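You operate a simulated robot arm through the tools that you are given. There is no shell and no other tool.

You are at the controls of a simulated robot arm. One attempt, no reset.

TASK
Grease the rail with the green brush, run the runner forward and back.
Fine: the brush goes back where it stood. Set down upright: round brush. Where these are worked on the way, their far stop is far enough and under half their travel is too little: runner. A coat counts when it lies all over at full strength: go over it till it gets no stronger.

It is judged by the outcome, as a careful person would: the job done as asked, and still so three seconds after it is handed in. It fails if anything else is knocked over, pushed out of place, dropped, spilled or broken.

THE ROBOT
A 6-joint arm with a two-finger parallel gripper, fixed in place. Base frame: the origin is at the foot of the arm, x ahead of it, y to its left, z up; the work surface is at about z = 950. Units: mm, degrees, N and s.
With the tool pointing down near the work surface it reaches from about 220 to 620 mm from the base axis. Its first joint turns from -66.0 to 66.0 degrees. Payload 2.7 kg.
Tool frame: the origin (TCP) lies between the finger pads and is the grasp point; the fingertips stand 23 mm ahead of it; z points along the fingers, y is the line along which they close. The gripper opens to 94 mm. The fingers are 38 mm wide and 10 mm thick; the gripper's body (54 by 96 mm) begins 39 mm behind the TCP.
Orientation is told as [roll, pitch, yaw] about the base's x, y, z axes, in that order, counted from this pose: with the fingers straight down and closing along the base's y, the tool's x points along the base's -x, its y along +y and its z along -z.

THE INTERFACE
- The arm moves only by the tool servo_tool. Its argument "rows" is a list of rows, each a list of 3 entries, a list of its own where there are three numbers: the shift along the tool's x, y, z in units of 200 mm (1.0 is 200 mm), then the turn, a rotation vector about the tool's x, y, z in units of 120 degrees (1.0 is 120 degrees), then the opening, from 0 (shut) to 1 (fully open). In form: [[[tx, ty, tz], [rx, ry, rz], claw], ...]. A call has 1 to 20 rows; each row is the pose to reach, as a shift and turn from the pose commanded when the call began, along the tool's axes at that moment. A call with a number of a shift or a turn outside -1 to 1 is refused whole. A row lasts 0.2 s, in which the tool goes at most 50 mm and 8.6 degrees; a call with a longer step from one row to the next is refused whole, and so is a gripper value outside its range. Where a pose cannot be reached the arm comes as near as it can. A force on the tool above 80 N (or 10 N above the force at the start of the call, whichever is more), or a blocked arm, ends the call early, and 0.2 s more pass. The fingers move at their own pace (about 45 mm/s each) and stop on an object; they squeeze with about 41 N. The grip force told is the motor's: it shows also when the fingers shut on nothing. Time passes only in rows, and 0.2 s behind the last, so rows that repeat a pose let the fingers close. It gives the time, the measured TCP pose, the force on the tool (base axes), the opening and the grip force at its end, in the units of the frame above (readings bear some noise), with the torque about the TCP (base axes, N m) and any sound that the robot's microphone picked up.
- Cameras (640 x 400 px; columns grow to the right, rows downward): "scene" is fixed at [79.8, -433.3, 1411.6]; the picture's right is [0.74, -0.67, 0.00], its down [-0.33, -0.36, -0.87] and it looks along [0.59, 0.64, -0.49] (base axes); focal length 270 px, centre (320, 200). "wrist" rides on the gripper at [86, 16, -75] in the tool frame; the picture's right is [-0.18, 0.98, 0.00], its down [-0.58, -0.11, -0.81] and it looks along [-0.79, -0.15, 0.59] (tool axes); focal length 243 px, centre (320, 200). There is no depth. A picture from a camera that has moved, and an enlarged one, comes with that camera's place and axes in the base frame and with its lens.
- camera(camera): a new picture of that camera. The clock stands still meanwhile.
- enlarge(camera, box): a new picture of the part [left, top, right, bottom] of that camera's present view, enlarged. The clock stands still meanwhile.
- hand_in(): hands the job in; it is judged then, once.

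Places have to be worked out from the pictures, the camera data and where the tool is seen. Open the gripper and draw the arm clear of the work before you hand the job in, unless the task says otherwise.

The tools are called after "Emit:" by a JSON object that holds its "name" and its "arguments". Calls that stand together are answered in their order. servo_tool: Moves the arm, as the interface text tells. Its arguments: {"type":"object","properties":{"rows":{"type":"array"}},"required":["rows"]} The other tools are called the same way: camera (camera) takes a picture; enlarge (camera, box) takes an enlarged picture of a part of a camera's view; hand_in () hands the job in.

At the start:

```text
time: 0.0
position: [355.5, -44.8, 1294.4]
orientation: [0.1, -0.1, 0.1]
ft_force: [0.4, 0.4, 0.0]
wrist_torque: [0.01, 0.02, 0.02]
finger_gap: 93.9
grasp_force: 0.0
```

scene: 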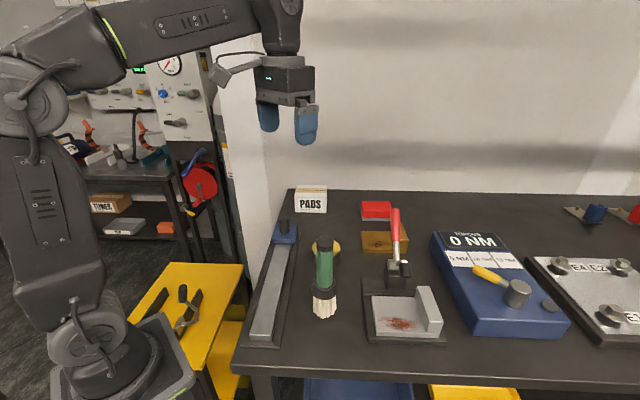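
wrist: 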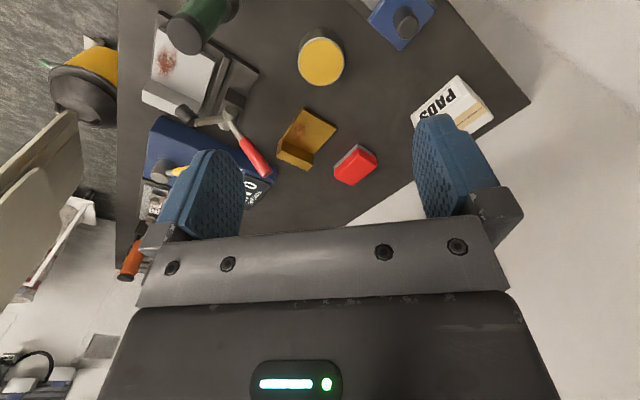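

I start by looking closely at the scene: a rail with a blue runner on the left, a green round brush, and a yellow-topped tin behind it. I enlarge these parts first.

Emit:
{"name": "enlarge", "arguments": {"camera": "scene", "box": [230, 180, 390, 360]}}

Emit:
{"name": "enlarge", "arguments": {"camera": "wrist", "box": [120, 0, 560, 220]}}

Emit:
{"name": "enlarge", "arguments": {"camera": "scene", "box": [340, 180, 640, 370]}}

```text
2.22 times, centred on (310, 270) of scene
camera zoom: at [79.8, -433.3, 1411.6], right [0.74, -0.67, 0.0], down [-0.33, -0.36, -0.87], along [0.59, 0.64, -0.49], focal length 601 px, centre (342, 44)
```

zoom: 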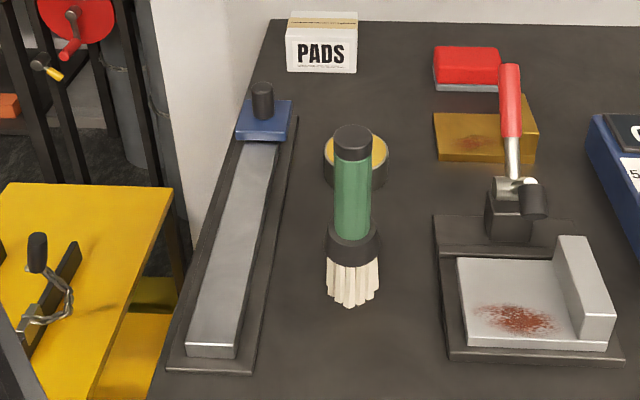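

```text
1.45 times, centred on (340, 110) of wrist
camera zoom: at [269.3, -30.2, 1368.7], right [0.18, 0.98, 0.0], down [0.58, -0.11, 0.81], along [0.79, -0.15, -0.59], focal length 353 px, centre (291, 331)
```

zoom: 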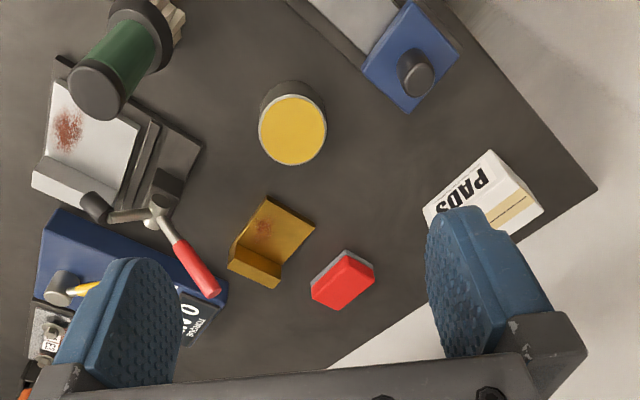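

```text
2.11 times, centred on (490, 275) of scene
camera zoom: at [79.8, -433.3, 1411.6], right [0.74, -0.67, 0.0], down [-0.33, -0.36, -0.87], along [0.59, 0.64, -0.49], focal length 569 px, centre (-38, 42)
```

zoom: 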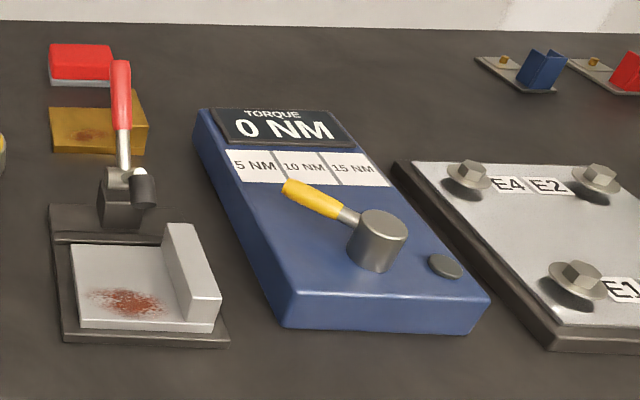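

The brush stands at about (334, -164), the tin at about (439, -62), and the rail runs from about (205, -143) to (400, 57) with the runner at its far end. I zoom in on the tin, the brush and the runner before moving.

Emit:
{"name": "enlarge", "arguments": {"camera": "scene", "box": [295, 225, 355, 265]}}

Emit:
{"name": "enlarge", "arguments": {"camera": "scene", "box": [255, 205, 315, 245]}}

Emit:
{"name": "enlarge", "arguments": {"camera": "scene", "box": [230, 300, 350, 380]}}

Emit:
{"name": "enlarge", "arguments": {"camera": "wrist", "box": [280, 10, 400, 90]}}

```text
10.00 times, centred on (325, 245) of scene
camera zoom: at [79.8, -433.3, 1411.6], right [0.74, -0.67, 0.0], down [-0.33, -0.36, -0.87], along [0.59, 0.64, -0.49], focal length 2704 px, centre (270, -250)
```

zoom: 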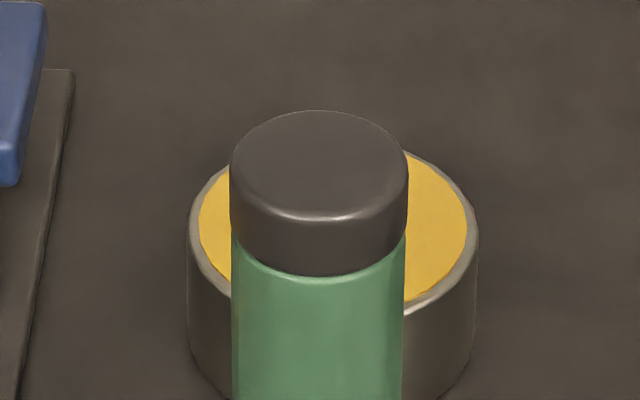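

```text
10.00 times, centred on (285, 225) of scene
camera zoom: at [79.8, -433.3, 1411.6], right [0.74, -0.67, 0.0], down [-0.33, -0.36, -0.87], along [0.59, 0.64, -0.49], focal length 2704 px, centre (670, -50)
```

zoom: 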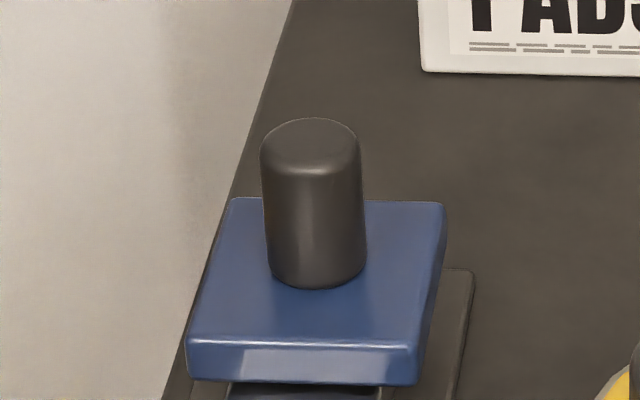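

```text
5.00 times, centred on (290, 340) of scene
camera zoom: at [79.8, -433.3, 1411.6], right [0.74, -0.67, 0.0], down [-0.33, -0.36, -0.87], along [0.59, 0.64, -0.49], focal length 1352 px, centre (470, -500)
```

zoom: 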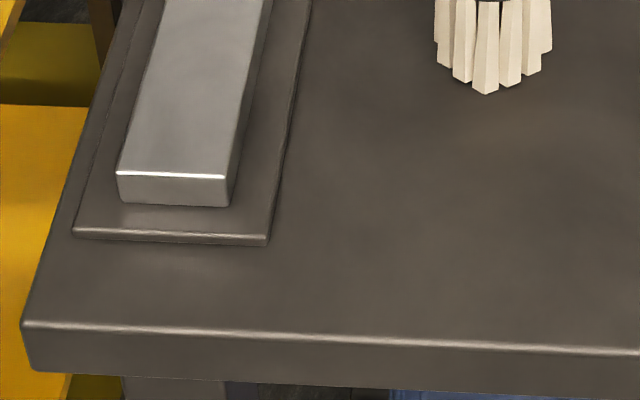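

```text
5.00 times, centred on (340, 50) of wrist
camera zoom: at [269.3, -30.2, 1368.7], right [0.18, 0.98, 0.0], down [0.58, -0.11, 0.81], along [0.79, -0.15, -0.59], focal length 1213 px, centre (220, 950)
```

zoom: 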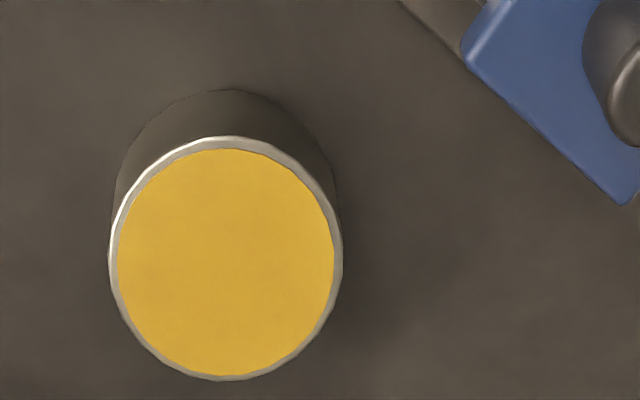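

The tin is open and filled with yellow grease to just under its rim. I move the open gripper to above the brush at about (334, -164, 1230) to check the alignment with the wrist camera.

Emit:
{"name": "servo_tool", "arguments": {"rows": [[[0.0215, -0.119, 0.05], [0, 0, 0], 1], [[0.043, -0.238, 0.11], [0, 0, 0], 1], [[0.0645, -0.358, 0.18], [0, 0, 0], 1], [[0.086, -0.477, 0.25], [0, 0, 0], 1], [[0.1075, -0.596, 0.32], [0, 0, 0], 1], [[0.1075, -0.596, 0.32], [0, 0, 0], 1]]}}

Emit:
{"name": "camera", "arguments": {"camera": "wrist"}}

Emit:
{"name": "camera", "arguments": {"camera": "scene"}}

```text
time: 1.4
position: [333.2, -165.6, 1228.2]
orientation: [0.0, -0.1, 0.2]
ft_force: [0.0, -0.7, 0.2]
wrist_torque: [-0.02, -0.03, -0.01]
finger_gap: 94.2
grasp_force: 0.1
```

```text
taken
camera wrist: at [248.0, -149.8, 1303.4], right [0.18, 0.98, 0.0], down [0.58, -0.11, 0.81], along [0.79, -0.15, -0.59], focal length 243 px, centre (320, 200)
```

wrist: 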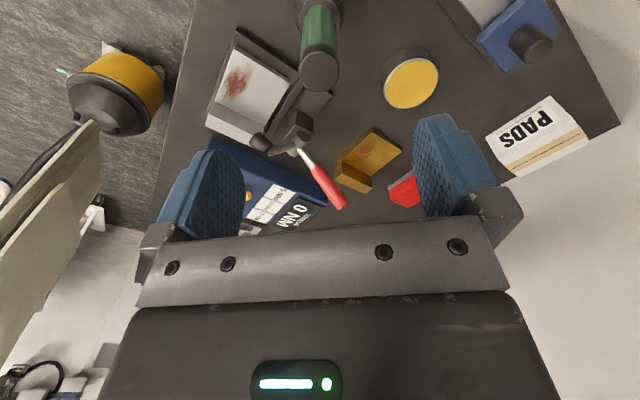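

```text
taken
```

scene: 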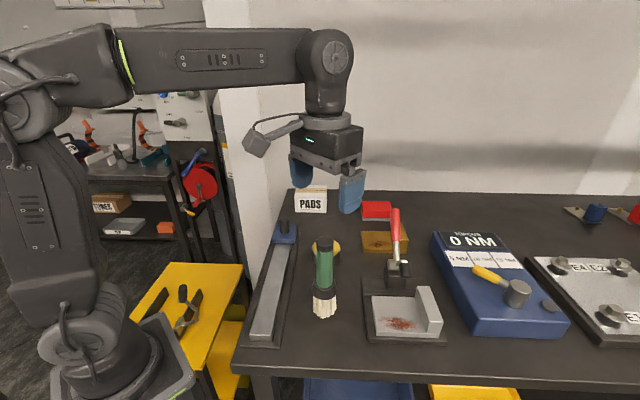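

The brush top lies on the tool axis at about (333, -165). I descend to z ≈ 1112 and check that the fingers straddle the handle.

Emit:
{"name": "servo_tool", "arguments": {"rows": [[[0, 0, 0.1], [0, 0, 0], 1], [[0, 0, 0.2], [0, 0, 0], 1], [[0, 0, 0.3], [0, 0, 0], 1], [[0, 0, 0.4], [0, 0, 0], 1], [[0, 0, 0.5], [0, 0, 0], 1], [[0, 0, 0.58], [0, 0, 0], 1], [[0, 0, 0.58], [0, 0, 0], 1]]}}

Emit:
{"name": "enlarge", "arguments": {"camera": "scene", "box": [230, 160, 410, 340]}}

Emit:
{"name": "camera", "arguments": {"camera": "wrist"}}

```text
time: 3.0
position: [333.9, -165.8, 1115.2]
orientation: [0.0, -0.1, 0.0]
ft_force: [0.8, 0.2, 0.2]
wrist_torque: [-0.05, 0.03, -0.02]
finger_gap: 93.8
grasp_force: 0.1
```

```text
2.22 times, centred on (320, 250) of scene
camera zoom: at [79.8, -433.3, 1411.6], right [0.74, -0.67, 0.0], down [-0.33, -0.36, -0.87], along [0.59, 0.64, -0.49], focal length 601 px, centre (320, 89)
```

zoom: 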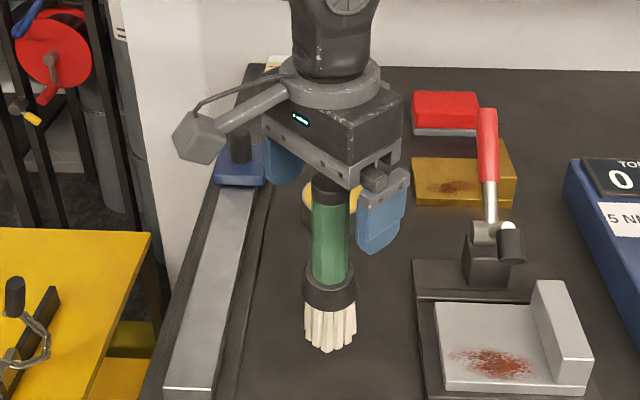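

```text
taken
camera wrist: at [248.2, -149.8, 1188.7], right [0.18, 0.98, 0.0], down [0.58, -0.11, 0.81], along [0.79, -0.15, -0.59], focal length 243 px, centre (320, 200)
```

wrist: 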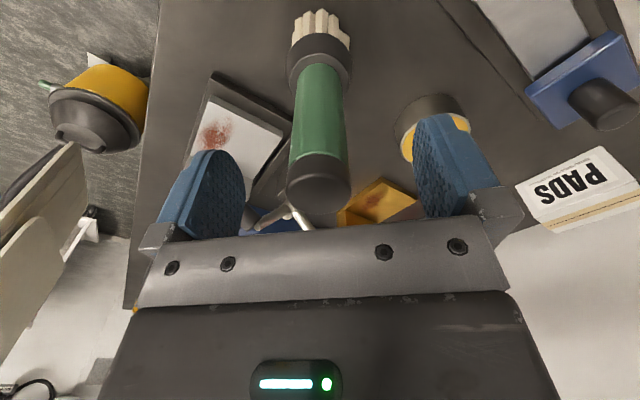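

The fingers straddle the brush, whose cap top lies at about z = 1118–1125, so the palm clears it at TCP z ≈ 1092. I go down 23 mm and close the gripper in place.

Emit:
{"name": "servo_tool", "arguments": {"rows": [[[0, 0, 0.06], [0, 0, 0], 1], [[0, 0, 0.115], [0, 0, 0], 1], [[0, 0, 0.115], [0, 0, 0], 1], [[0, 0, 0.115], [0, 0, 0], 0.7], [[0, 0, 0.115], [0, 0, 0], 0.45], [[0, 0, 0.115], [0, 0, 0], 0.2], [[0, 0, 0.115], [0, 0, 0], 0], [[0, 0, 0.115], [0, 0, 0], 0], [[0, 0, 0.115], [0, 0, 0], 0], [[0, 0, 0.115], [0, 0, 0], 0]]}}

Emit:
{"name": "camera", "arguments": {"camera": "wrist"}}

Emit:
{"name": "enlarge", "arguments": {"camera": "scene", "box": [230, 160, 410, 340]}}

```text
time: 5.2
position: [335.6, -163.5, 1091.0]
orientation: [0.0, -0.1, 0.1]
ft_force: [0.2, 0.0, 0.1]
wrist_torque: [0.0, 0.01, 0.02]
finger_gap: 29.9
grasp_force: 41.4
```

```text
taken
camera wrist: at [248.9, -148.8, 1166.0], right [0.18, 0.98, 0.0], down [0.58, -0.11, 0.81], along [0.79, -0.15, -0.59], focal length 243 px, centre (320, 200)
```

wrist: 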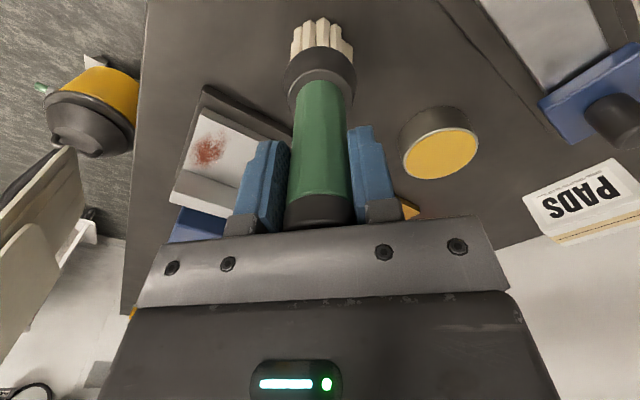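

```text
2.22 times, centred on (320, 250) of scene
camera zoom: at [79.8, -433.3, 1411.6], right [0.74, -0.67, 0.0], down [-0.33, -0.36, -0.87], along [0.59, 0.64, -0.49], focal length 601 px, centre (320, 89)
```

zoom: 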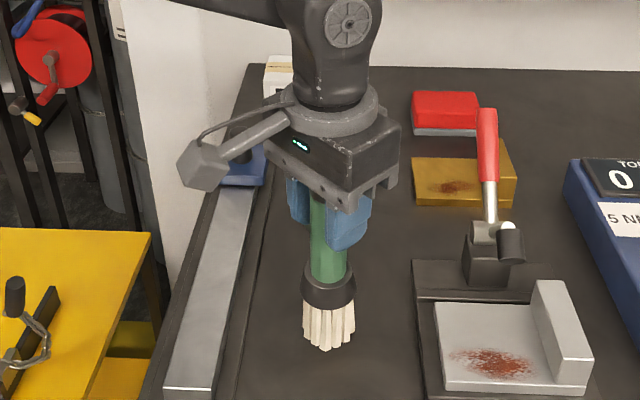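

The brush is gripped (gap 29.9 mm, 41 N) at commanded TCP (334, -164, 1091.4), so its tip is about 141 mm below the TCP. I lift it straight up 60 mm and look.

Emit:
{"name": "servo_tool", "arguments": {"rows": [[[0, 0, -0.04], [0, 0, 0], 0], [[0, 0, -0.1], [0, 0, 0], 0], [[0, 0, -0.2], [0, 0, 0], 0], [[0, 0, -0.3], [0, 0, 0], 0], [[0, 0, -0.3], [0, 0, 0], 0]]}}

Emit:
{"name": "camera", "arguments": {"camera": "scene"}}

Emit:
{"name": "camera", "arguments": {"camera": "wrist"}}

```text
time: 6.4
position: [335.0, -164.4, 1152.5]
orientation: [0.0, -0.2, 0.0]
ft_force: [-0.3, 0.3, -0.7]
wrist_torque: [-0.02, 0.01, 0.01]
finger_gap: 30.3
grasp_force: 41.8
```

```text
taken
```

scene: 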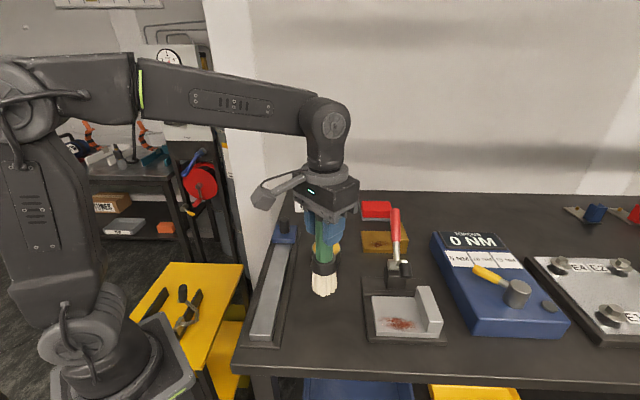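

```text
taken
camera wrist: at [248.5, -149.9, 1226.9], right [0.18, 0.98, 0.0], down [0.58, -0.11, 0.81], along [0.79, -0.15, -0.59], focal length 243 px, centre (320, 200)
```

wrist: 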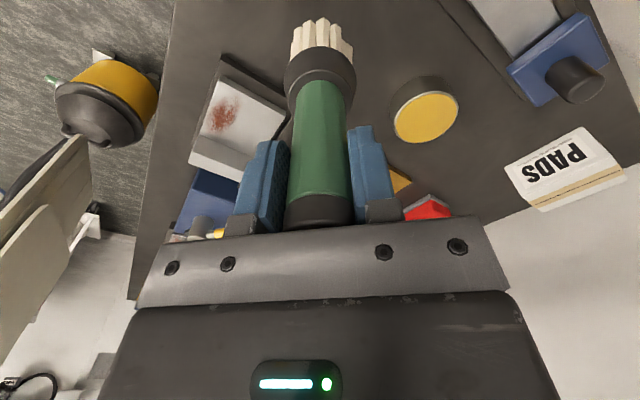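

The brush is up with its tip at about z = 1010. I move it over the tin at about (440, -60) and check alignment.

Emit:
{"name": "servo_tool", "arguments": {"rows": [[[-0.08, 0.08, 0], [0, 0, 0], 0], [[-0.17, 0.165, 0], [0, 0, 0], 0], [[-0.26, 0.255, 0], [0, 0, 0], 0], [[-0.35, 0.345, 0], [0, 0, 0], 0], [[-0.44, 0.435, 0], [0, 0, 0], 0], [[-0.53, 0.52, 0], [0, 0, 0], 0], [[-0.53, 0.52, 0], [0, 0, 0], 0]]}}

Emit:
{"name": "camera", "arguments": {"camera": "wrist"}}

Emit:
{"name": "enlarge", "arguments": {"camera": "scene", "box": [260, 160, 400, 280]}}

```text
time: 8.0
position: [439.8, -59.8, 1151.1]
orientation: [-0.1, -0.1, -0.1]
ft_force: [0.0, 0.4, 0.0]
wrist_torque: [0.01, -0.02, -0.01]
finger_gap: 30.3
grasp_force: 40.9
```

```text
taken
camera wrist: at [353.6, -44.5, 1225.9], right [0.18, 0.98, 0.0], down [0.58, -0.11, 0.81], along [0.79, -0.15, -0.59], focal length 243 px, centre (320, 200)
```

wrist: 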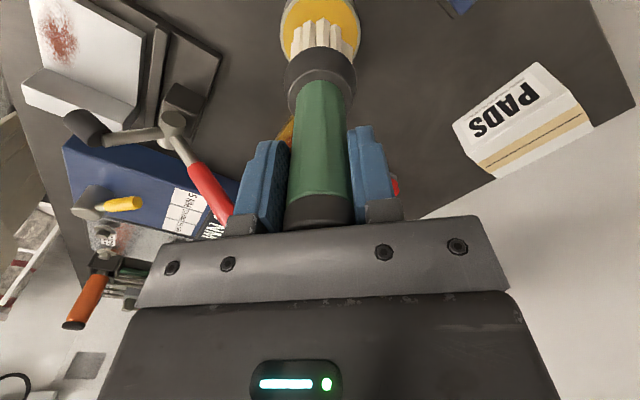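

```text
3.33 times, centred on (330, 220) of scene
camera zoom: at [79.8, -433.2, 1411.6], right [0.74, -0.67, 0.0], down [-0.33, -0.36, -0.87], along [0.59, 0.64, -0.49], focal length 901 px, centre (287, 133)
```

zoom: 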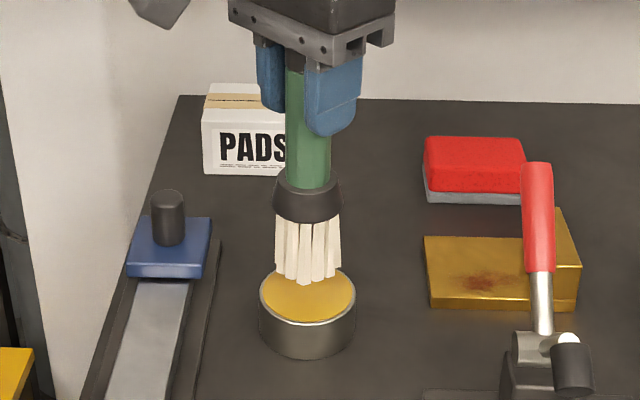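

Both views show the bristles centred over the tin (within about 3 mm). I lower toward the grease slowly, watching the force.

Emit:
{"name": "servo_tool", "arguments": {"rows": [[[0, 0, 0.05], [0, 0, 0], 0], [[0, 0, 0.1], [0, 0, 0], 0], [[0, 0, 0.14], [0, 0, 0], 0], [[0, 0, 0.16], [0, 0, 0], 0], [[0, 0, 0.175], [0, 0, 0], 0], [[0, 0, 0.19], [0, 0, 0], 0], [[0, 0, 0.19], [0, 0, 0], 0]]}}

Emit:
{"name": "enlarge", "arguments": {"camera": "scene", "box": [280, 190, 380, 280]}}

```text
time: 9.6
position: [441.4, -61.1, 1117.3]
orientation: [-0.1, -0.7, 0.1]
ft_force: [-1.5, -2.3, 36.8]
wrist_torque: [0.02, -0.21, -0.01]
finger_gap: 30.1
grasp_force: 40.7
```

```text
4.44 times, centred on (330, 235) of scene
camera zoom: at [79.2, -433.2, 1411.7], right [0.74, -0.67, 0.0], down [-0.33, -0.36, -0.87], along [0.59, 0.64, -0.49], focal length 1202 px, centre (276, 44)
```

zoom: 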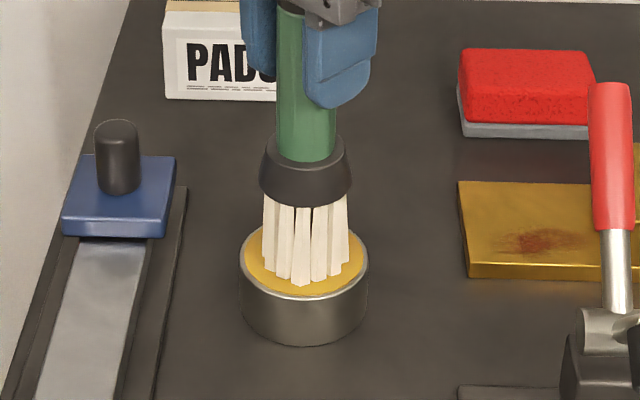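

The bristles touch the grease at TCP z ≈ 1117 (37 N, firmer than needed). I raise the brush and look whether the bristles picked up grease.

Emit:
{"name": "servo_tool", "arguments": {"rows": [[[0, 0, -0.015], [0, 0, 0], 0], [[0, 0, -0.015], [0, 0, 0], 0], [[0, 0, -0.05], [0, 0, 0], 0], [[0, 0, -0.12], [0, 0, 0], 0], [[0, 0, -0.2], [0, 0, 0], 0], [[0, 0, -0.2], [0, 0, 0], 0]]}}

Emit:
{"name": "enlarge", "arguments": {"camera": "scene", "box": [280, 190, 380, 280]}}

Emit:
{"name": "camera", "arguments": {"camera": "wrist"}}

```text
time: 11.0
position: [439.4, -61.4, 1153.2]
orientation: [0.0, 0.0, 0.2]
ft_force: [0.5, 0.5, -1.5]
wrist_torque: [0.01, -0.02, -0.03]
finger_gap: 30.2
grasp_force: 40.4
```

```text
4.44 times, centred on (330, 235) of scene
camera zoom: at [79.8, -433.3, 1411.6], right [0.74, -0.67, 0.0], down [-0.33, -0.36, -0.87], along [0.59, 0.64, -0.49], focal length 1202 px, centre (276, 44)
```

zoom: 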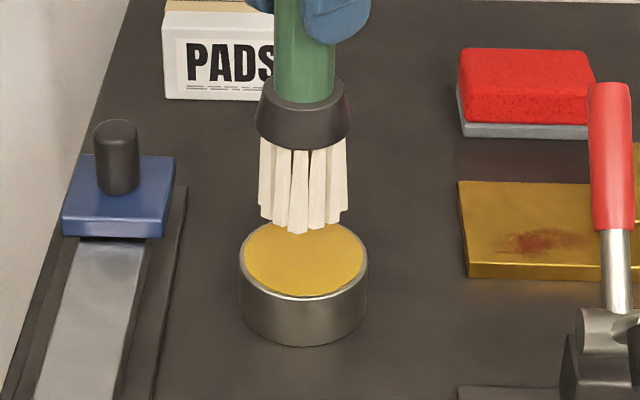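

```text
taken
camera wrist: at [354.0, -45.6, 1228.5], right [0.18, 0.98, 0.0], down [0.58, -0.11, 0.81], along [0.79, -0.15, -0.59], focal length 243 px, centre (320, 200)
```

wrist: 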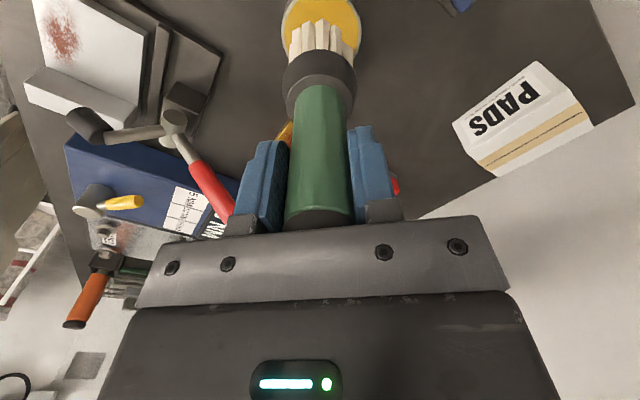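

The bristles look unchanged in colour, and the brush slid up about 5 mm in the grip, so the tip is now about 136 mm below the TCP. I carry it over the middle of the rail at about (299, -44) and lower it to just above the rail to test.

Emit:
{"name": "servo_tool", "arguments": {"rows": [[[0.1, 0.01, 0], [0, 0, 0], 0], [[0.2, 0.025, 0], [0, 0, 0], 0], [[0.32, 0.04, 0], [0, 0, 0], 0], [[0.44, 0.05, 0], [0, 0, 0], 0], [[0.56, 0.065, 0], [0, 0, 0], 0], [[0.66, 0.075, 0], [0, 0, 0], 0], [[0.705, 0.08, 0.03], [0, 0, 0], 0], [[0.705, 0.08, 0.1], [0, 0, 0], 0], [[0.705, 0.08, 0.16], [0, 0, 0], 0], [[0.705, 0.08, 0.18], [0, 0, 0], 0], [[0.705, 0.08, 0.18], [0, 0, 0], 0]]}}

Emit:
{"name": "enlarge", "arguments": {"camera": "scene", "box": [220, 190, 360, 350]}}

Emit:
{"name": "camera", "arguments": {"camera": "wrist"}}

```text
time: 13.4
position: [299.6, -45.2, 1118.0]
orientation: [0.1, -0.2, 0.1]
ft_force: [-0.3, -0.2, -1.3]
wrist_torque: [-0.02, -0.03, -0.01]
finger_gap: 30.3
grasp_force: 41.4
```

```text
2.50 times, centred on (290, 270) of scene
camera zoom: at [79.8, -433.3, 1411.6], right [0.74, -0.67, 0.0], down [-0.33, -0.36, -0.87], along [0.59, 0.64, -0.49], focal length 676 px, centre (395, 25)
```

zoom: 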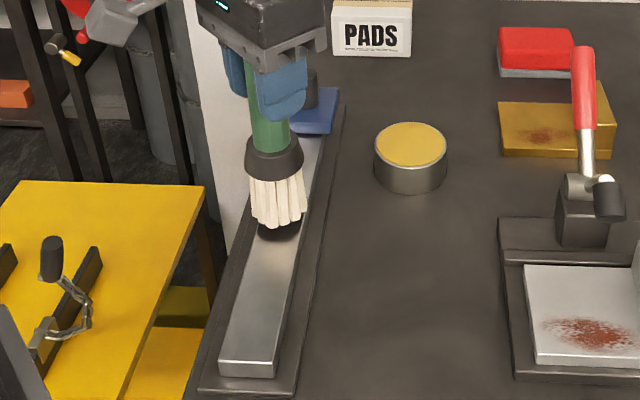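

```text
taken
camera wrist: at [213.4, -29.6, 1191.3], right [0.18, 0.98, 0.0], down [0.58, -0.11, 0.81], along [0.79, -0.15, -0.59], focal length 243 px, centre (320, 200)
```

wrist: 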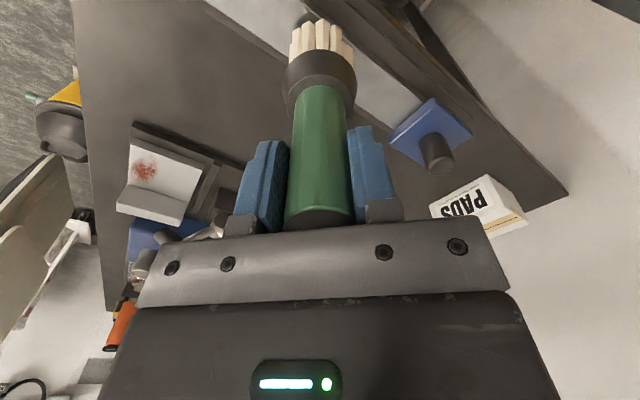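

The brush is centred over the rail, a little above it. I lower in small steps until the force shows contact.

Emit:
{"name": "servo_tool", "arguments": {"rows": [[[0, 0, 0.015], [0, 0, 0], 0], [[0, 0, 0.03], [0, 0, 0], 0], [[0, 0, 0.04], [0, 0, 0], 0], [[0, 0, 0.05], [0, 0, 0], 0], [[0, 0, 0.05], [0, 0, 0], 0]]}}

Emit:
{"name": "enlarge", "arguments": {"camera": "scene", "box": [240, 210, 340, 310]}}

```text
time: 14.6
position: [298.6, -45.0, 1107.0]
orientation: [-0.2, -0.3, 0.0]
ft_force: [-2.0, -1.1, 8.2]
wrist_torque: [-0.01, 0.19, -0.02]
finger_gap: 29.8
grasp_force: 40.8
```

```text
4.00 times, centred on (290, 260) of scene
camera zoom: at [79.6, -433.3, 1411.6], right [0.74, -0.67, 0.0], down [-0.33, -0.36, -0.87], along [0.59, 0.64, -0.49], focal length 1081 px, centre (440, -40)
```

zoom: 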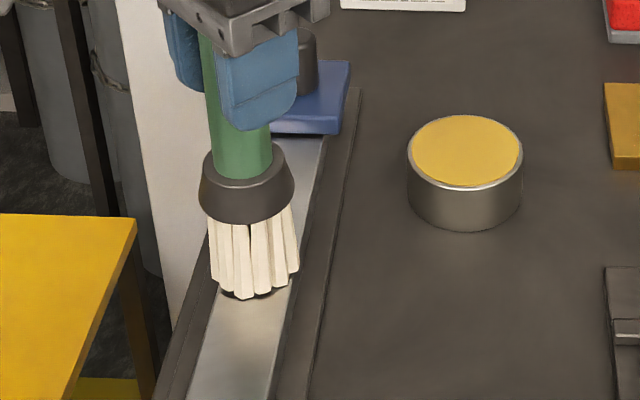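

The brush touches the rail at commanded TCP z = 1107.4 with 8 N. I slide it 60 mm along the rail toward its near end to see whether it leaves grease.

Emit:
{"name": "servo_tool", "arguments": {"rows": [[[0.04, -0.04, 0], [0, 0, 0], 0], [[0.08, -0.08, 0], [0, 0, 0], 0], [[0.12, -0.12, 0], [0, 0, 0], 0], [[0.16, -0.16, 0], [0, 0, 0], 0], [[0.2, -0.2, 0], [0, 0, 0], 0], [[0.24, -0.24, 0], [0, 0, 0], 0]]}}

Emit:
{"name": "enlarge", "arguments": {"camera": "scene", "box": [230, 210, 350, 350]}}

Emit:
{"name": "camera", "arguments": {"camera": "wrist"}}

```text
time: 16.0
position: [251.6, -94.5, 1107.3]
orientation: [0.0, -0.3, 0.1]
ft_force: [4.3, 3.7, 15.2]
wrist_torque: [0.48, -0.9, 0.03]
finger_gap: 30.2
grasp_force: 41.3
```

```text
2.86 times, centred on (290, 280) of scene
camera zoom: at [79.8, -433.1, 1411.7], right [0.74, -0.67, 0.0], down [-0.33, -0.36, -0.87], along [0.59, 0.64, -0.49], focal length 772 px, centre (406, -29)
```

zoom: 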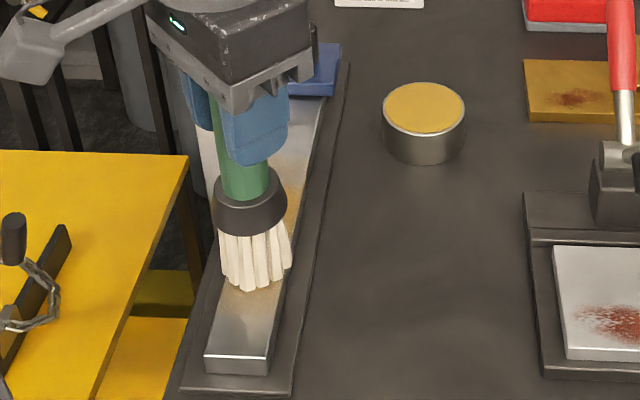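

```text
taken
camera wrist: at [165.3, -78.6, 1181.8], right [0.18, 0.98, 0.0], down [0.58, -0.11, 0.81], along [0.8, -0.15, -0.59], focal length 243 px, centre (320, 200)
```

wrist: 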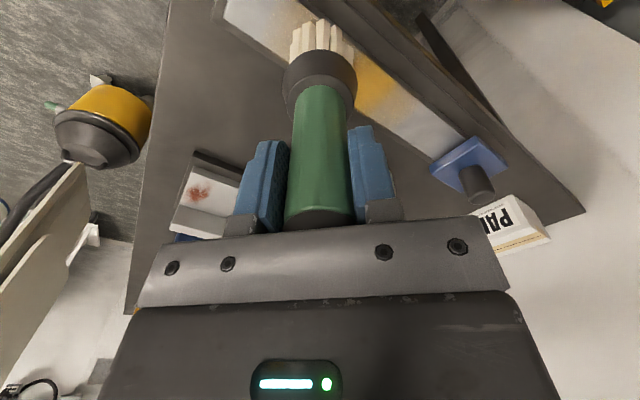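

A yellow coat appears behind the brush, so it is loaded and works at this height. I continue with a stroke to the near end and back up the rail, stopping well short of the runner.

Emit:
{"name": "servo_tool", "arguments": {"rows": [[[0.0424, -0.0424, 0], [0, 0, 0], 0], [[0.0849, -0.0849, 0], [0, 0, 0], 0], [[0.1273, -0.1273, 0], [0, 0, 0], 0], [[0.1697, -0.1697, 0], [0, 0, 0], 0], [[0.2192, -0.2192, 0], [0, 0, 0], 0], [[0.1768, -0.1768, 0], [0, 0, 0], 0], [[0.1238, -0.1238, 0], [0, 0, 0], 0], [[0.0707, -0.0707, 0], [0, 0, 0], 0], [[0.0177, -0.0177, 0], [0, 0, 0], 0], [[-0.0354, 0.0354, 0], [0, 0, 0], 0], [[-0.0884, 0.0884, 0], [0, 0, 0], 0], [[-0.1414, 0.1414, 0], [0, 0, 0], 0], [[-0.1945, 0.1945, 0], [0, 0, 0], 0], [[-0.2475, 0.2475, 0], [0, 0, 0], 0], [[-0.3006, 0.3006, 0], [0, 0, 0], 0], [[-0.3536, 0.3536, 0], [0, 0, 0], 0], [[-0.4066, 0.4066, 0], [0, 0, 0], 0], [[-0.4597, 0.4597, 0], [0, 0, 0], 0]]}}

Emit:
{"name": "enlarge", "arguments": {"camera": "scene", "box": [230, 210, 350, 350]}}

Emit:
{"name": "camera", "arguments": {"camera": "wrist"}}

```text
time: 19.8
position: [341.9, 0.6, 1107.2]
orientation: [0.1, -0.1, 0.0]
ft_force: [-1.8, -2.5, 7.9]
wrist_torque: [-0.29, 0.05, -0.02]
finger_gap: 30.4
grasp_force: 40.8
```

```text
2.86 times, centred on (290, 280) of scene
camera zoom: at [79.6, -433.3, 1411.6], right [0.74, -0.67, 0.0], down [-0.33, -0.36, -0.87], along [0.59, 0.64, -0.49], focal length 772 px, centre (406, -29)
```

zoom: 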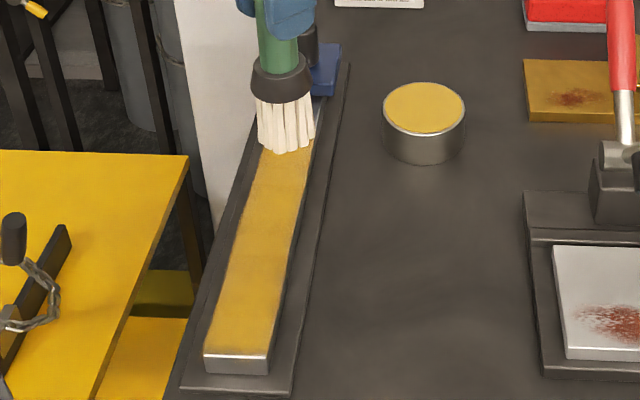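

```text
taken
camera wrist: at [255.5, 15.7, 1182.0], right [0.18, 0.98, 0.0], down [0.58, -0.11, 0.81], along [0.79, -0.15, -0.59], focal length 243 px, centre (320, 200)
```

wrist: 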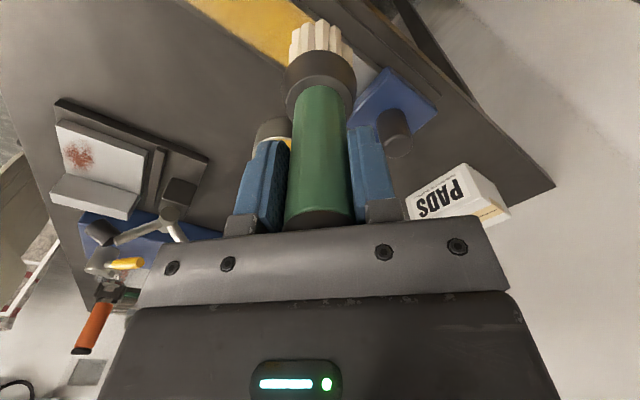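

A good coat lies on the near part. I check the gap between the bristles and the runner before going further up.

Emit:
{"name": "enlarge", "arguments": {"camera": "scene", "box": [260, 205, 320, 265]}}

Emit:
{"name": "enlarge", "arguments": {"camera": "wrist", "box": [260, 0, 460, 180]}}

```text
6.67 times, centred on (290, 235) of scene
camera zoom: at [79.6, -433.3, 1411.6], right [0.74, -0.67, 0.0], down [-0.33, -0.36, -0.87], along [0.59, 0.64, -0.49], focal length 1802 px, centre (520, -33)
```

zoom: 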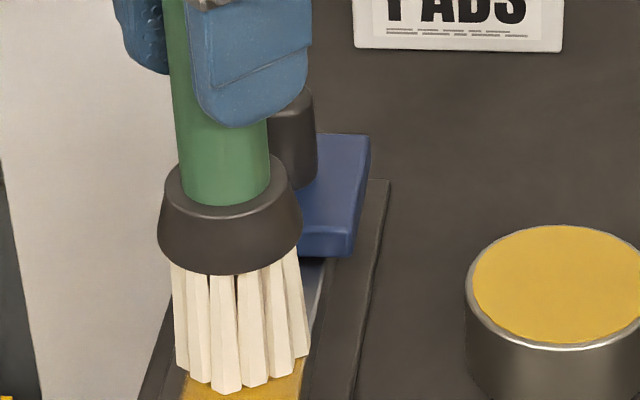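

```text
2.22 times, centred on (360, 90) of wrist
camera zoom: at [255.5, 15.7, 1182.0], right [0.18, 0.98, 0.0], down [0.58, -0.11, 0.81], along [0.79, -0.15, -0.59], focal length 539 px, centre (231, 444)
```

zoom: 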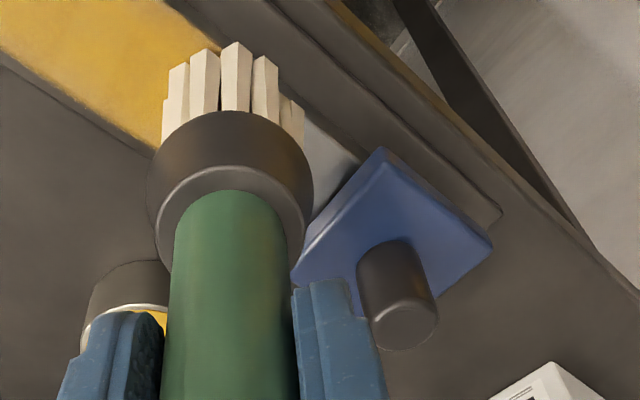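

The runner's near edge sits about 25–30 mm beyond the bristles. I advance 16 mm more and look again.

Emit:
{"name": "servo_tool", "arguments": {"rows": [[[-0.0283, 0.0283, 0], [0, 0, 0], 0], [[-0.0566, 0.0566, 0], [0, 0, 0], 0], [[-0.0566, 0.0566, 0], [0, 0, 0], 0]]}}

Emit:
{"name": "enlarge", "arguments": {"camera": "wrist", "box": [260, 0, 460, 180]}}

Emit:
{"name": "enlarge", "arguments": {"camera": "scene", "box": [260, 205, 320, 265]}}

```text
time: 20.6
position: [354.7, 9.6, 1107.4]
orientation: [0.0, -0.2, 0.1]
ft_force: [-0.4, -0.3, 2.4]
wrist_torque: [-0.06, 0.07, 0.0]
finger_gap: 30.2
grasp_force: 40.9
```

```text
2.22 times, centred on (360, 90) of wrist
camera zoom: at [267.5, 26.3, 1182.0], right [0.18, 0.98, 0.0], down [0.58, -0.11, 0.81], along [0.79, -0.15, -0.59], focal length 539 px, centre (231, 444)
```

zoom: 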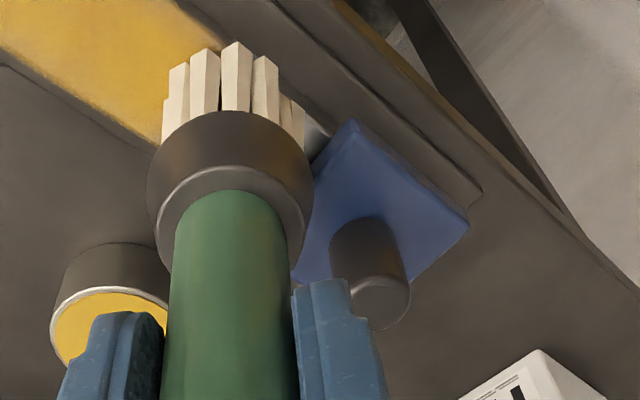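

```text
6.67 times, centred on (290, 235) of scene
camera zoom: at [79.7, -433.3, 1411.6], right [0.74, -0.67, 0.0], down [-0.33, -0.36, -0.87], along [0.59, 0.64, -0.49], focal length 1802 px, centre (520, -33)
```

zoom: 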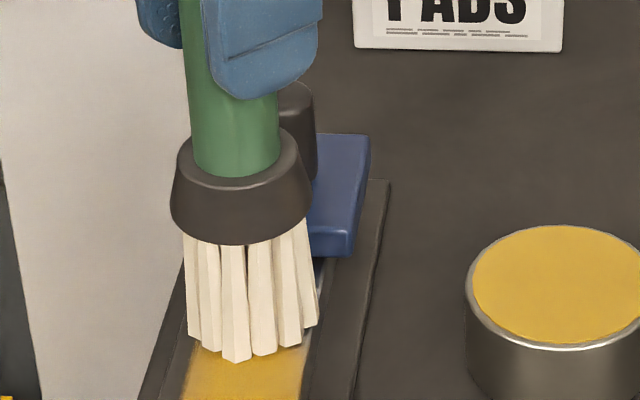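

The bristles are about 6–8 mm short of the runner. I add 4 mm, then stroke back to the near end offset 7 mm to one side of the centre line to cover the edge better.

Emit:
{"name": "servo_tool", "arguments": {"rows": [[[-0.0159, 0.0159, 0.004], [0, 0, 0], 0], [[-0.0407, -0.0088, 0.004], [0, 0, 0], 0], [[0.0106, -0.0601, 0.004], [0, 0, 0], 0], [[0.0601, -0.1096, 0.004], [0, 0, 0], 0], [[0.1096, -0.1591, 0.004], [0, 0, 0], 0], [[0.1591, -0.2086, 0.004], [0, 0, 0], 0], [[0.2086, -0.2581, 0.004], [0, 0, 0], 0], [[0.2581, -0.3076, 0.004], [0, 0, 0], 0], [[0.3076, -0.3571, 0.004], [0, 0, 0], 0], [[0.3571, -0.4066, 0.004], [0, 0, 0], 0], [[0.4066, -0.4561, 0.004], [0, 0, 0], 0], [[0.4561, -0.5056, 0.004], [0, 0, 0], 0], [[0.5056, -0.5551, 0.004], [0, 0, 0], 0], [[0.5551, -0.6046, 0.004], [0, 0, 0], 0], [[0.6046, -0.6541, 0.004], [0, 0, 0], 0], [[0.6541, -0.7036, 0.004], [0, 0, 0], 0], [[0.7036, -0.7531, 0.004], [0, 0, 0], 0], [[0.7531, -0.7036, 0.004], [0, 0, 0], 0]]}}

Emit:
{"name": "enlarge", "arguments": {"camera": "scene", "box": [230, 210, 350, 350]}}

Emit:
{"name": "camera", "arguments": {"camera": "wrist"}}

```text
time: 24.4
position: [205.8, -131.2, 1106.4]
orientation: [-0.3, -0.3, 0.1]
ft_force: [2.9, -5.6, 18.7]
wrist_torque: [-0.41, -0.69, -0.16]
finger_gap: 30.3
grasp_force: 40.7
```

```text
2.86 times, centred on (290, 280) of scene
camera zoom: at [79.7, -433.4, 1411.6], right [0.74, -0.67, 0.0], down [-0.33, -0.36, -0.87], along [0.59, 0.64, -0.49], focal length 772 px, centre (406, -29)
```

zoom: 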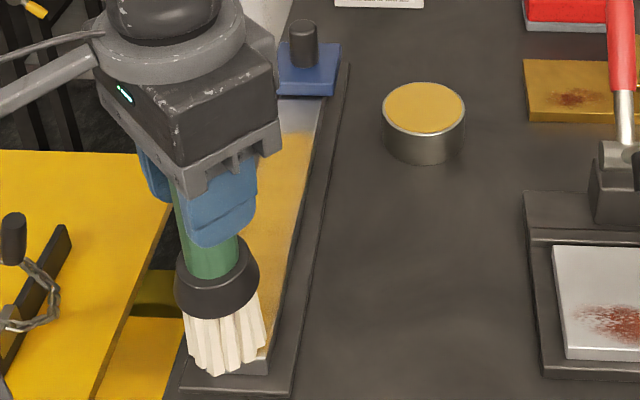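

```text
taken
camera wrist: at [118.7, -115.5, 1181.2], right [0.18, 0.98, 0.0], down [0.58, -0.1, 0.81], along [0.8, -0.15, -0.59], focal length 243 px, centre (320, 200)
```

wrist: 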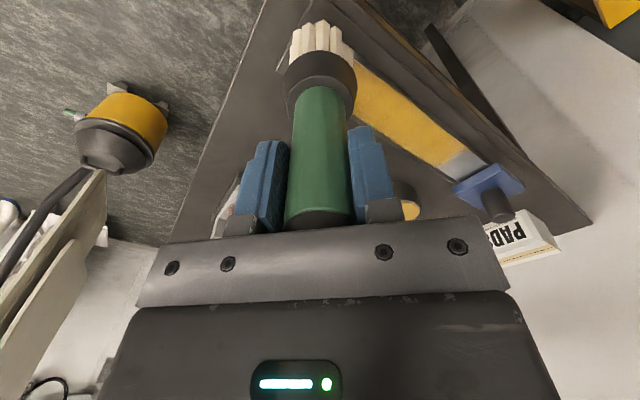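

The coat is thick on the near part but a bare strip remains next to the runner. I zoom in on that strip.

Emit:
{"name": "enlarge", "arguments": {"camera": "scene", "box": [260, 205, 330, 265]}}

Emit:
{"name": "enlarge", "arguments": {"camera": "wrist", "box": [340, 40, 540, 230]}}

```text
6.67 times, centred on (295, 235) of scene
camera zoom: at [79.7, -433.4, 1411.6], right [0.74, -0.67, 0.0], down [-0.33, -0.36, -0.87], along [0.59, 0.64, -0.49], focal length 1802 px, centre (487, -33)
```

zoom: 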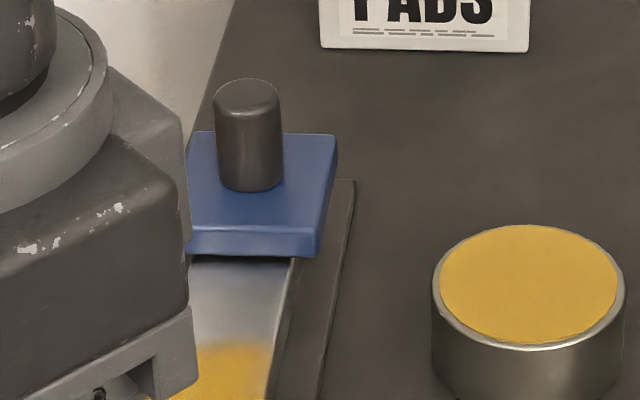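

```text
2.11 times, centred on (440, 135) of wrist
camera zoom: at [118.7, -115.5, 1181.2], right [0.18, 0.98, 0.0], down [0.58, -0.1, 0.81], along [0.8, -0.15, -0.59], focal length 511 px, centre (67, 337)
```

zoom: 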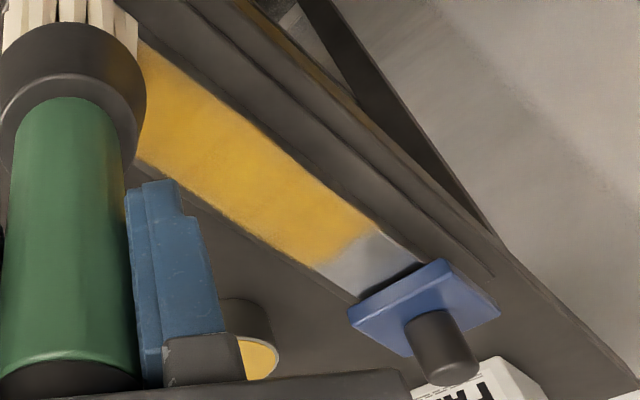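

The coat stops around s = 245 although the brush passed further, so the brush has probably run out of grease. I lift off and carry it back toward the tin for another load.

Emit:
{"name": "servo_tool", "arguments": {"rows": [[[0, 0, -0.05], [0, 0, 0], 0], [[0, 0, -0.14], [0, 0, 0], 0], [[0, 0, -0.234], [0, 0, 0], 0], [[-0.1, 0.027, -0.234], [0, 0, 0], 0], [[-0.23, 0.063, -0.234], [0, 0, 0], 0], [[-0.36, 0.098, -0.234], [0, 0, 0], 0], [[-0.49, 0.134, -0.234], [0, 0, 0], 0], [[-0.632, 0.1725, -0.234], [0, 0, 0], 0], [[-0.77, 0.22, -0.234], [0, 0, 0], 0], [[-0.9, 0.27, -0.234], [0, 0, 0], 0]]}}

Emit:
{"name": "enlarge", "arguments": {"camera": "scene", "box": [230, 210, 350, 350]}}

```text
time: 26.6
position: [383.6, -74.3, 1153.2]
orientation: [0.0, 0.0, 0.1]
ft_force: [-0.6, -0.3, -1.3]
wrist_torque: [-0.02, 0.01, 0.03]
finger_gap: 30.3
grasp_force: 41.0
```

```text
2.86 times, centred on (290, 280) of scene
camera zoom: at [79.8, -433.3, 1411.6], right [0.74, -0.67, 0.0], down [-0.33, -0.36, -0.87], along [0.59, 0.64, -0.49], focal length 772 px, centre (406, -29)
```

zoom: 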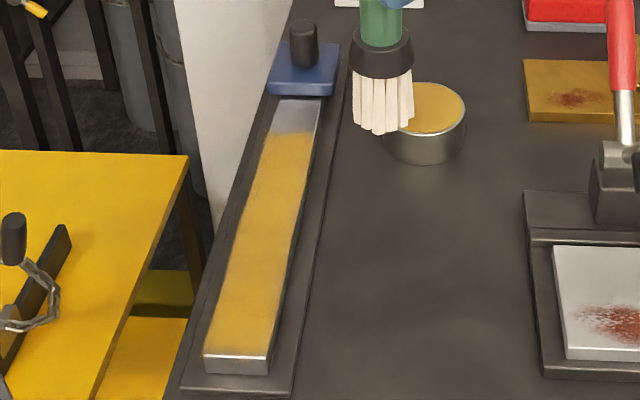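

The coat covers the near part, with thinner places along the left edge and a bare strip by the runner. I zoom in for the detail before redipping.

Emit:
{"name": "enlarge", "arguments": {"camera": "scene", "box": [255, 225, 325, 285]}}

Emit:
{"name": "enlarge", "arguments": {"camera": "scene", "box": [235, 275, 325, 350]}}

```text
6.67 times, centred on (290, 255) of scene
camera zoom: at [79.8, -433.3, 1411.6], right [0.74, -0.67, 0.0], down [-0.33, -0.36, -0.87], along [0.59, 0.64, -0.49], focal length 1802 px, centre (520, -167)
```

zoom: 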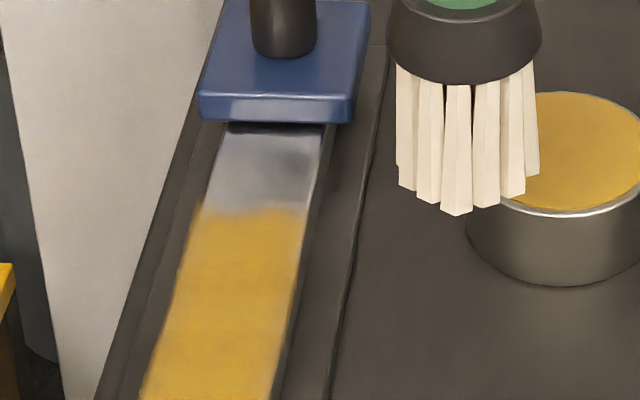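

```text
5.33 times, centred on (280, 312) of scene
camera zoom: at [79.8, -433.3, 1411.6], right [0.74, -0.67, 0.0], down [-0.33, -0.36, -0.87], along [0.59, 0.64, -0.49], focal length 1442 px, centre (533, -400)
```

zoom: 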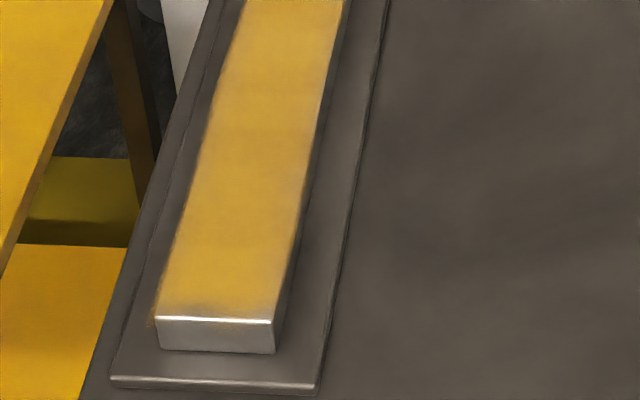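

The coat has a straight end at s ≈ 250 and looks even. I redip the brush (gently this time, stopping near TCP z = 1116.5) so I can go over everything again and test the strip by the runner.

Emit:
{"name": "servo_tool", "arguments": {"rows": [[[-0.14, 0.039, 0], [0, 0, 0], 0], [[-0.282, 0.0775, 0], [0, 0, 0], 0], [[-0.282, 0.0775, 0.06], [0, 0, 0], 0], [[-0.282, 0.0775, 0.12], [0, 0, 0], 0], [[-0.282, 0.0775, 0.16], [0, 0, 0], 0], [[-0.282, 0.0775, 0.175], [0, 0, 0], 0], [[-0.282, 0.0775, 0.185], [0, 0, 0], 0], [[-0.282, 0.0775, 0.185], [0, 0, 0], 0], [[-0.282, 0.0775, 0.185], [0, 0, 0], 0]]}}

Emit:
{"name": "enlarge", "arguments": {"camera": "scene", "box": [280, 190, 380, 280]}}

```text
time: 28.6
position: [439.7, -61.6, 1116.1]
orientation: [-0.2, -0.2, 0.1]
ft_force: [-5.5, -1.5, 12.6]
wrist_torque: [-0.01, 0.33, 0.02]
finger_gap: 30.3
grasp_force: 40.6
```

```text
4.44 times, centred on (330, 235) of scene
camera zoom: at [79.5, -433.2, 1411.6], right [0.74, -0.67, 0.0], down [-0.33, -0.36, -0.87], along [0.59, 0.64, -0.49], focal length 1202 px, centre (276, 44)
```

zoom: 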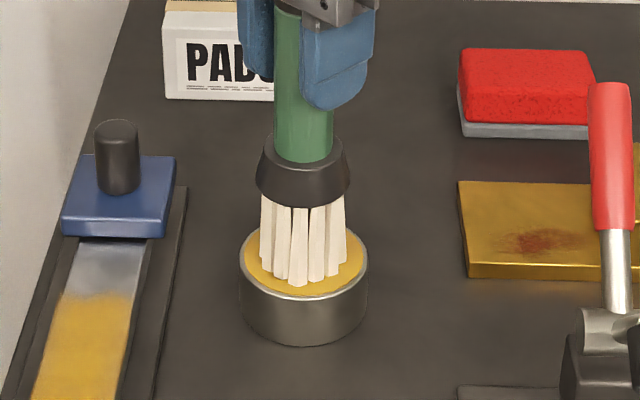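

Contact with the grease at 12.6 N. I lift, move to the rail at s ≈ 235 and press down lightly.

Emit:
{"name": "servo_tool", "arguments": {"rows": [[[0, 0, -0.04], [0, 0, 0], 0], [[0, 0, -0.11], [0, 0, 0], 0], [[0, 0, -0.185], [0, 0, 0], 0], [[0.1, 0.053, -0.185], [0, 0, 0], 0], [[0.21, 0.112, -0.185], [0, 0, 0], 0], [[0.32, 0.171, -0.185], [0, 0, 0], 0], [[0.43, 0.23, -0.185], [0, 0, 0], 0], [[0.512, 0.2735, -0.185], [0, 0, 0], 0], [[0.512, 0.2735, -0.1], [0, 0, 0], 0], [[0.512, 0.2735, -0.03], [0, 0, 0], 0], [[0.512, 0.2735, 0.02], [0, 0, 0], 0], [[0.512, 0.2735, 0.0475], [0, 0, 0], 0], [[0.512, 0.2735, 0.0475], [0, 0, 0], 0]]}}

Emit:
{"name": "enlarge", "arguments": {"camera": "scene", "box": [255, 205, 325, 265]}}

```text
time: 31.4
position: [337.7, -5.7, 1106.7]
orientation: [0.0, -0.1, 0.1]
ft_force: [-1.3, -0.2, 2.6]
wrist_torque: [0.03, 0.06, 0.0]
finger_gap: 30.2
grasp_force: 41.0
```

```text
6.67 times, centred on (290, 235) of scene
camera zoom: at [79.7, -433.3, 1411.6], right [0.74, -0.67, 0.0], down [-0.33, -0.36, -0.87], along [0.59, 0.64, -0.49], focal length 1802 px, centre (520, -33)
```

zoom: 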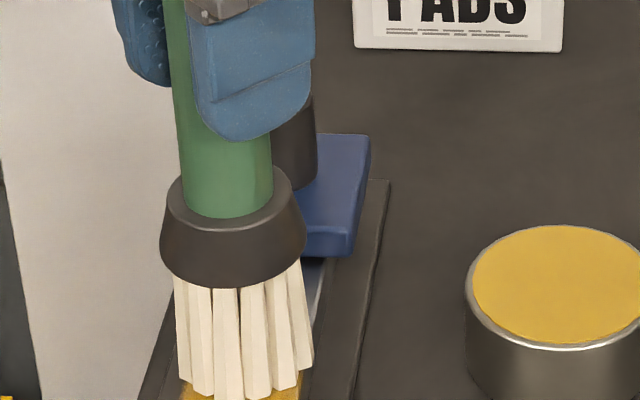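

Contact is light (2.6 N), so I press 1 mm more and work the brush over the strip next to the runner, staying a few mm clear of it, then draw back down the rail to look.

Emit:
{"name": "servo_tool", "arguments": {"rows": [[[0.0247, 0.0247, 0.005], [0, 0, 0], 0], [[-0.0247, 0.0742, 0.005], [0, 0, 0], 0], [[-0.0707, 0.1202, 0.005], [0, 0, 0], 0], [[-0.0955, 0.0955, 0.005], [0, 0, 0], 0], [[-0.1202, 0.0707, 0.005], [0, 0, 0], 0], [[-0.0742, 0.0247, 0.005], [0, 0, 0], 0], [[-0.0247, -0.0247, 0.005], [0, 0, 0], 0], [[0.0495, -0.0495, 0.005], [0, 0, 0], 0], [[0, 0, 0.005], [0, 0, 0], 0], [[-0.0495, 0.0495, 0.005], [0, 0, 0], 0], [[-0.0955, 0.0955, 0.005], [0, 0, 0], 0], [[-0.0955, 0.0955, 0.005], [0, 0, 0], 0], [[-0.0354, 0.0354, 0.005], [0, 0, 0], 0], [[0.0354, -0.0354, 0.005], [0, 0, 0], 0], [[0.1061, -0.1061, 0.005], [0, 0, 0], 0], [[0.1768, -0.1768, 0.005], [0, 0, 0], 0], [[0.2475, -0.2475, 0.005], [0, 0, 0], 0]]}}

Emit:
{"name": "enlarge", "arguments": {"camera": "scene", "box": [255, 205, 325, 265]}}

Emit:
{"name": "enlarge", "arguments": {"camera": "wrist", "box": [260, 0, 520, 200]}}

```text
time: 35.0
position: [290.0, -55.8, 1106.7]
orientation: [0.0, -0.2, 0.1]
ft_force: [3.4, 3.2, 15.2]
wrist_torque: [0.5, -0.7, 0.0]
finger_gap: 30.5
grasp_force: 41.0
```

```text
6.67 times, centred on (290, 235) of scene
camera zoom: at [79.7, -433.1, 1411.7], right [0.74, -0.67, 0.0], down [-0.33, -0.36, -0.87], along [0.59, 0.64, -0.49], focal length 1802 px, centre (520, -33)
```

zoom: 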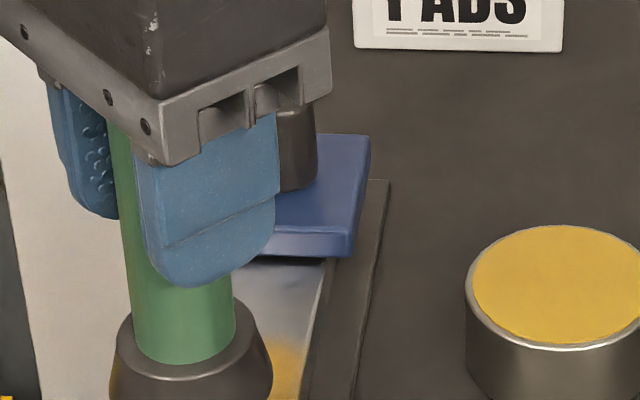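

```text
2.00 times, centred on (390, 100) of wrist
camera zoom: at [202.5, -40.0, 1180.9], right [0.18, 0.98, 0.0], down [0.58, -0.11, 0.81], along [0.8, -0.15, -0.59], focal length 485 px, centre (180, 400)
```

zoom: 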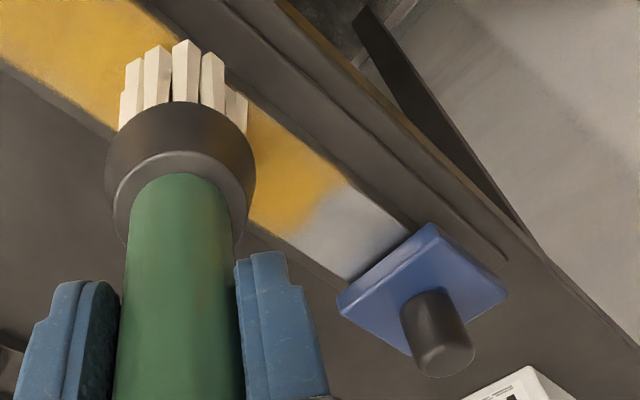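

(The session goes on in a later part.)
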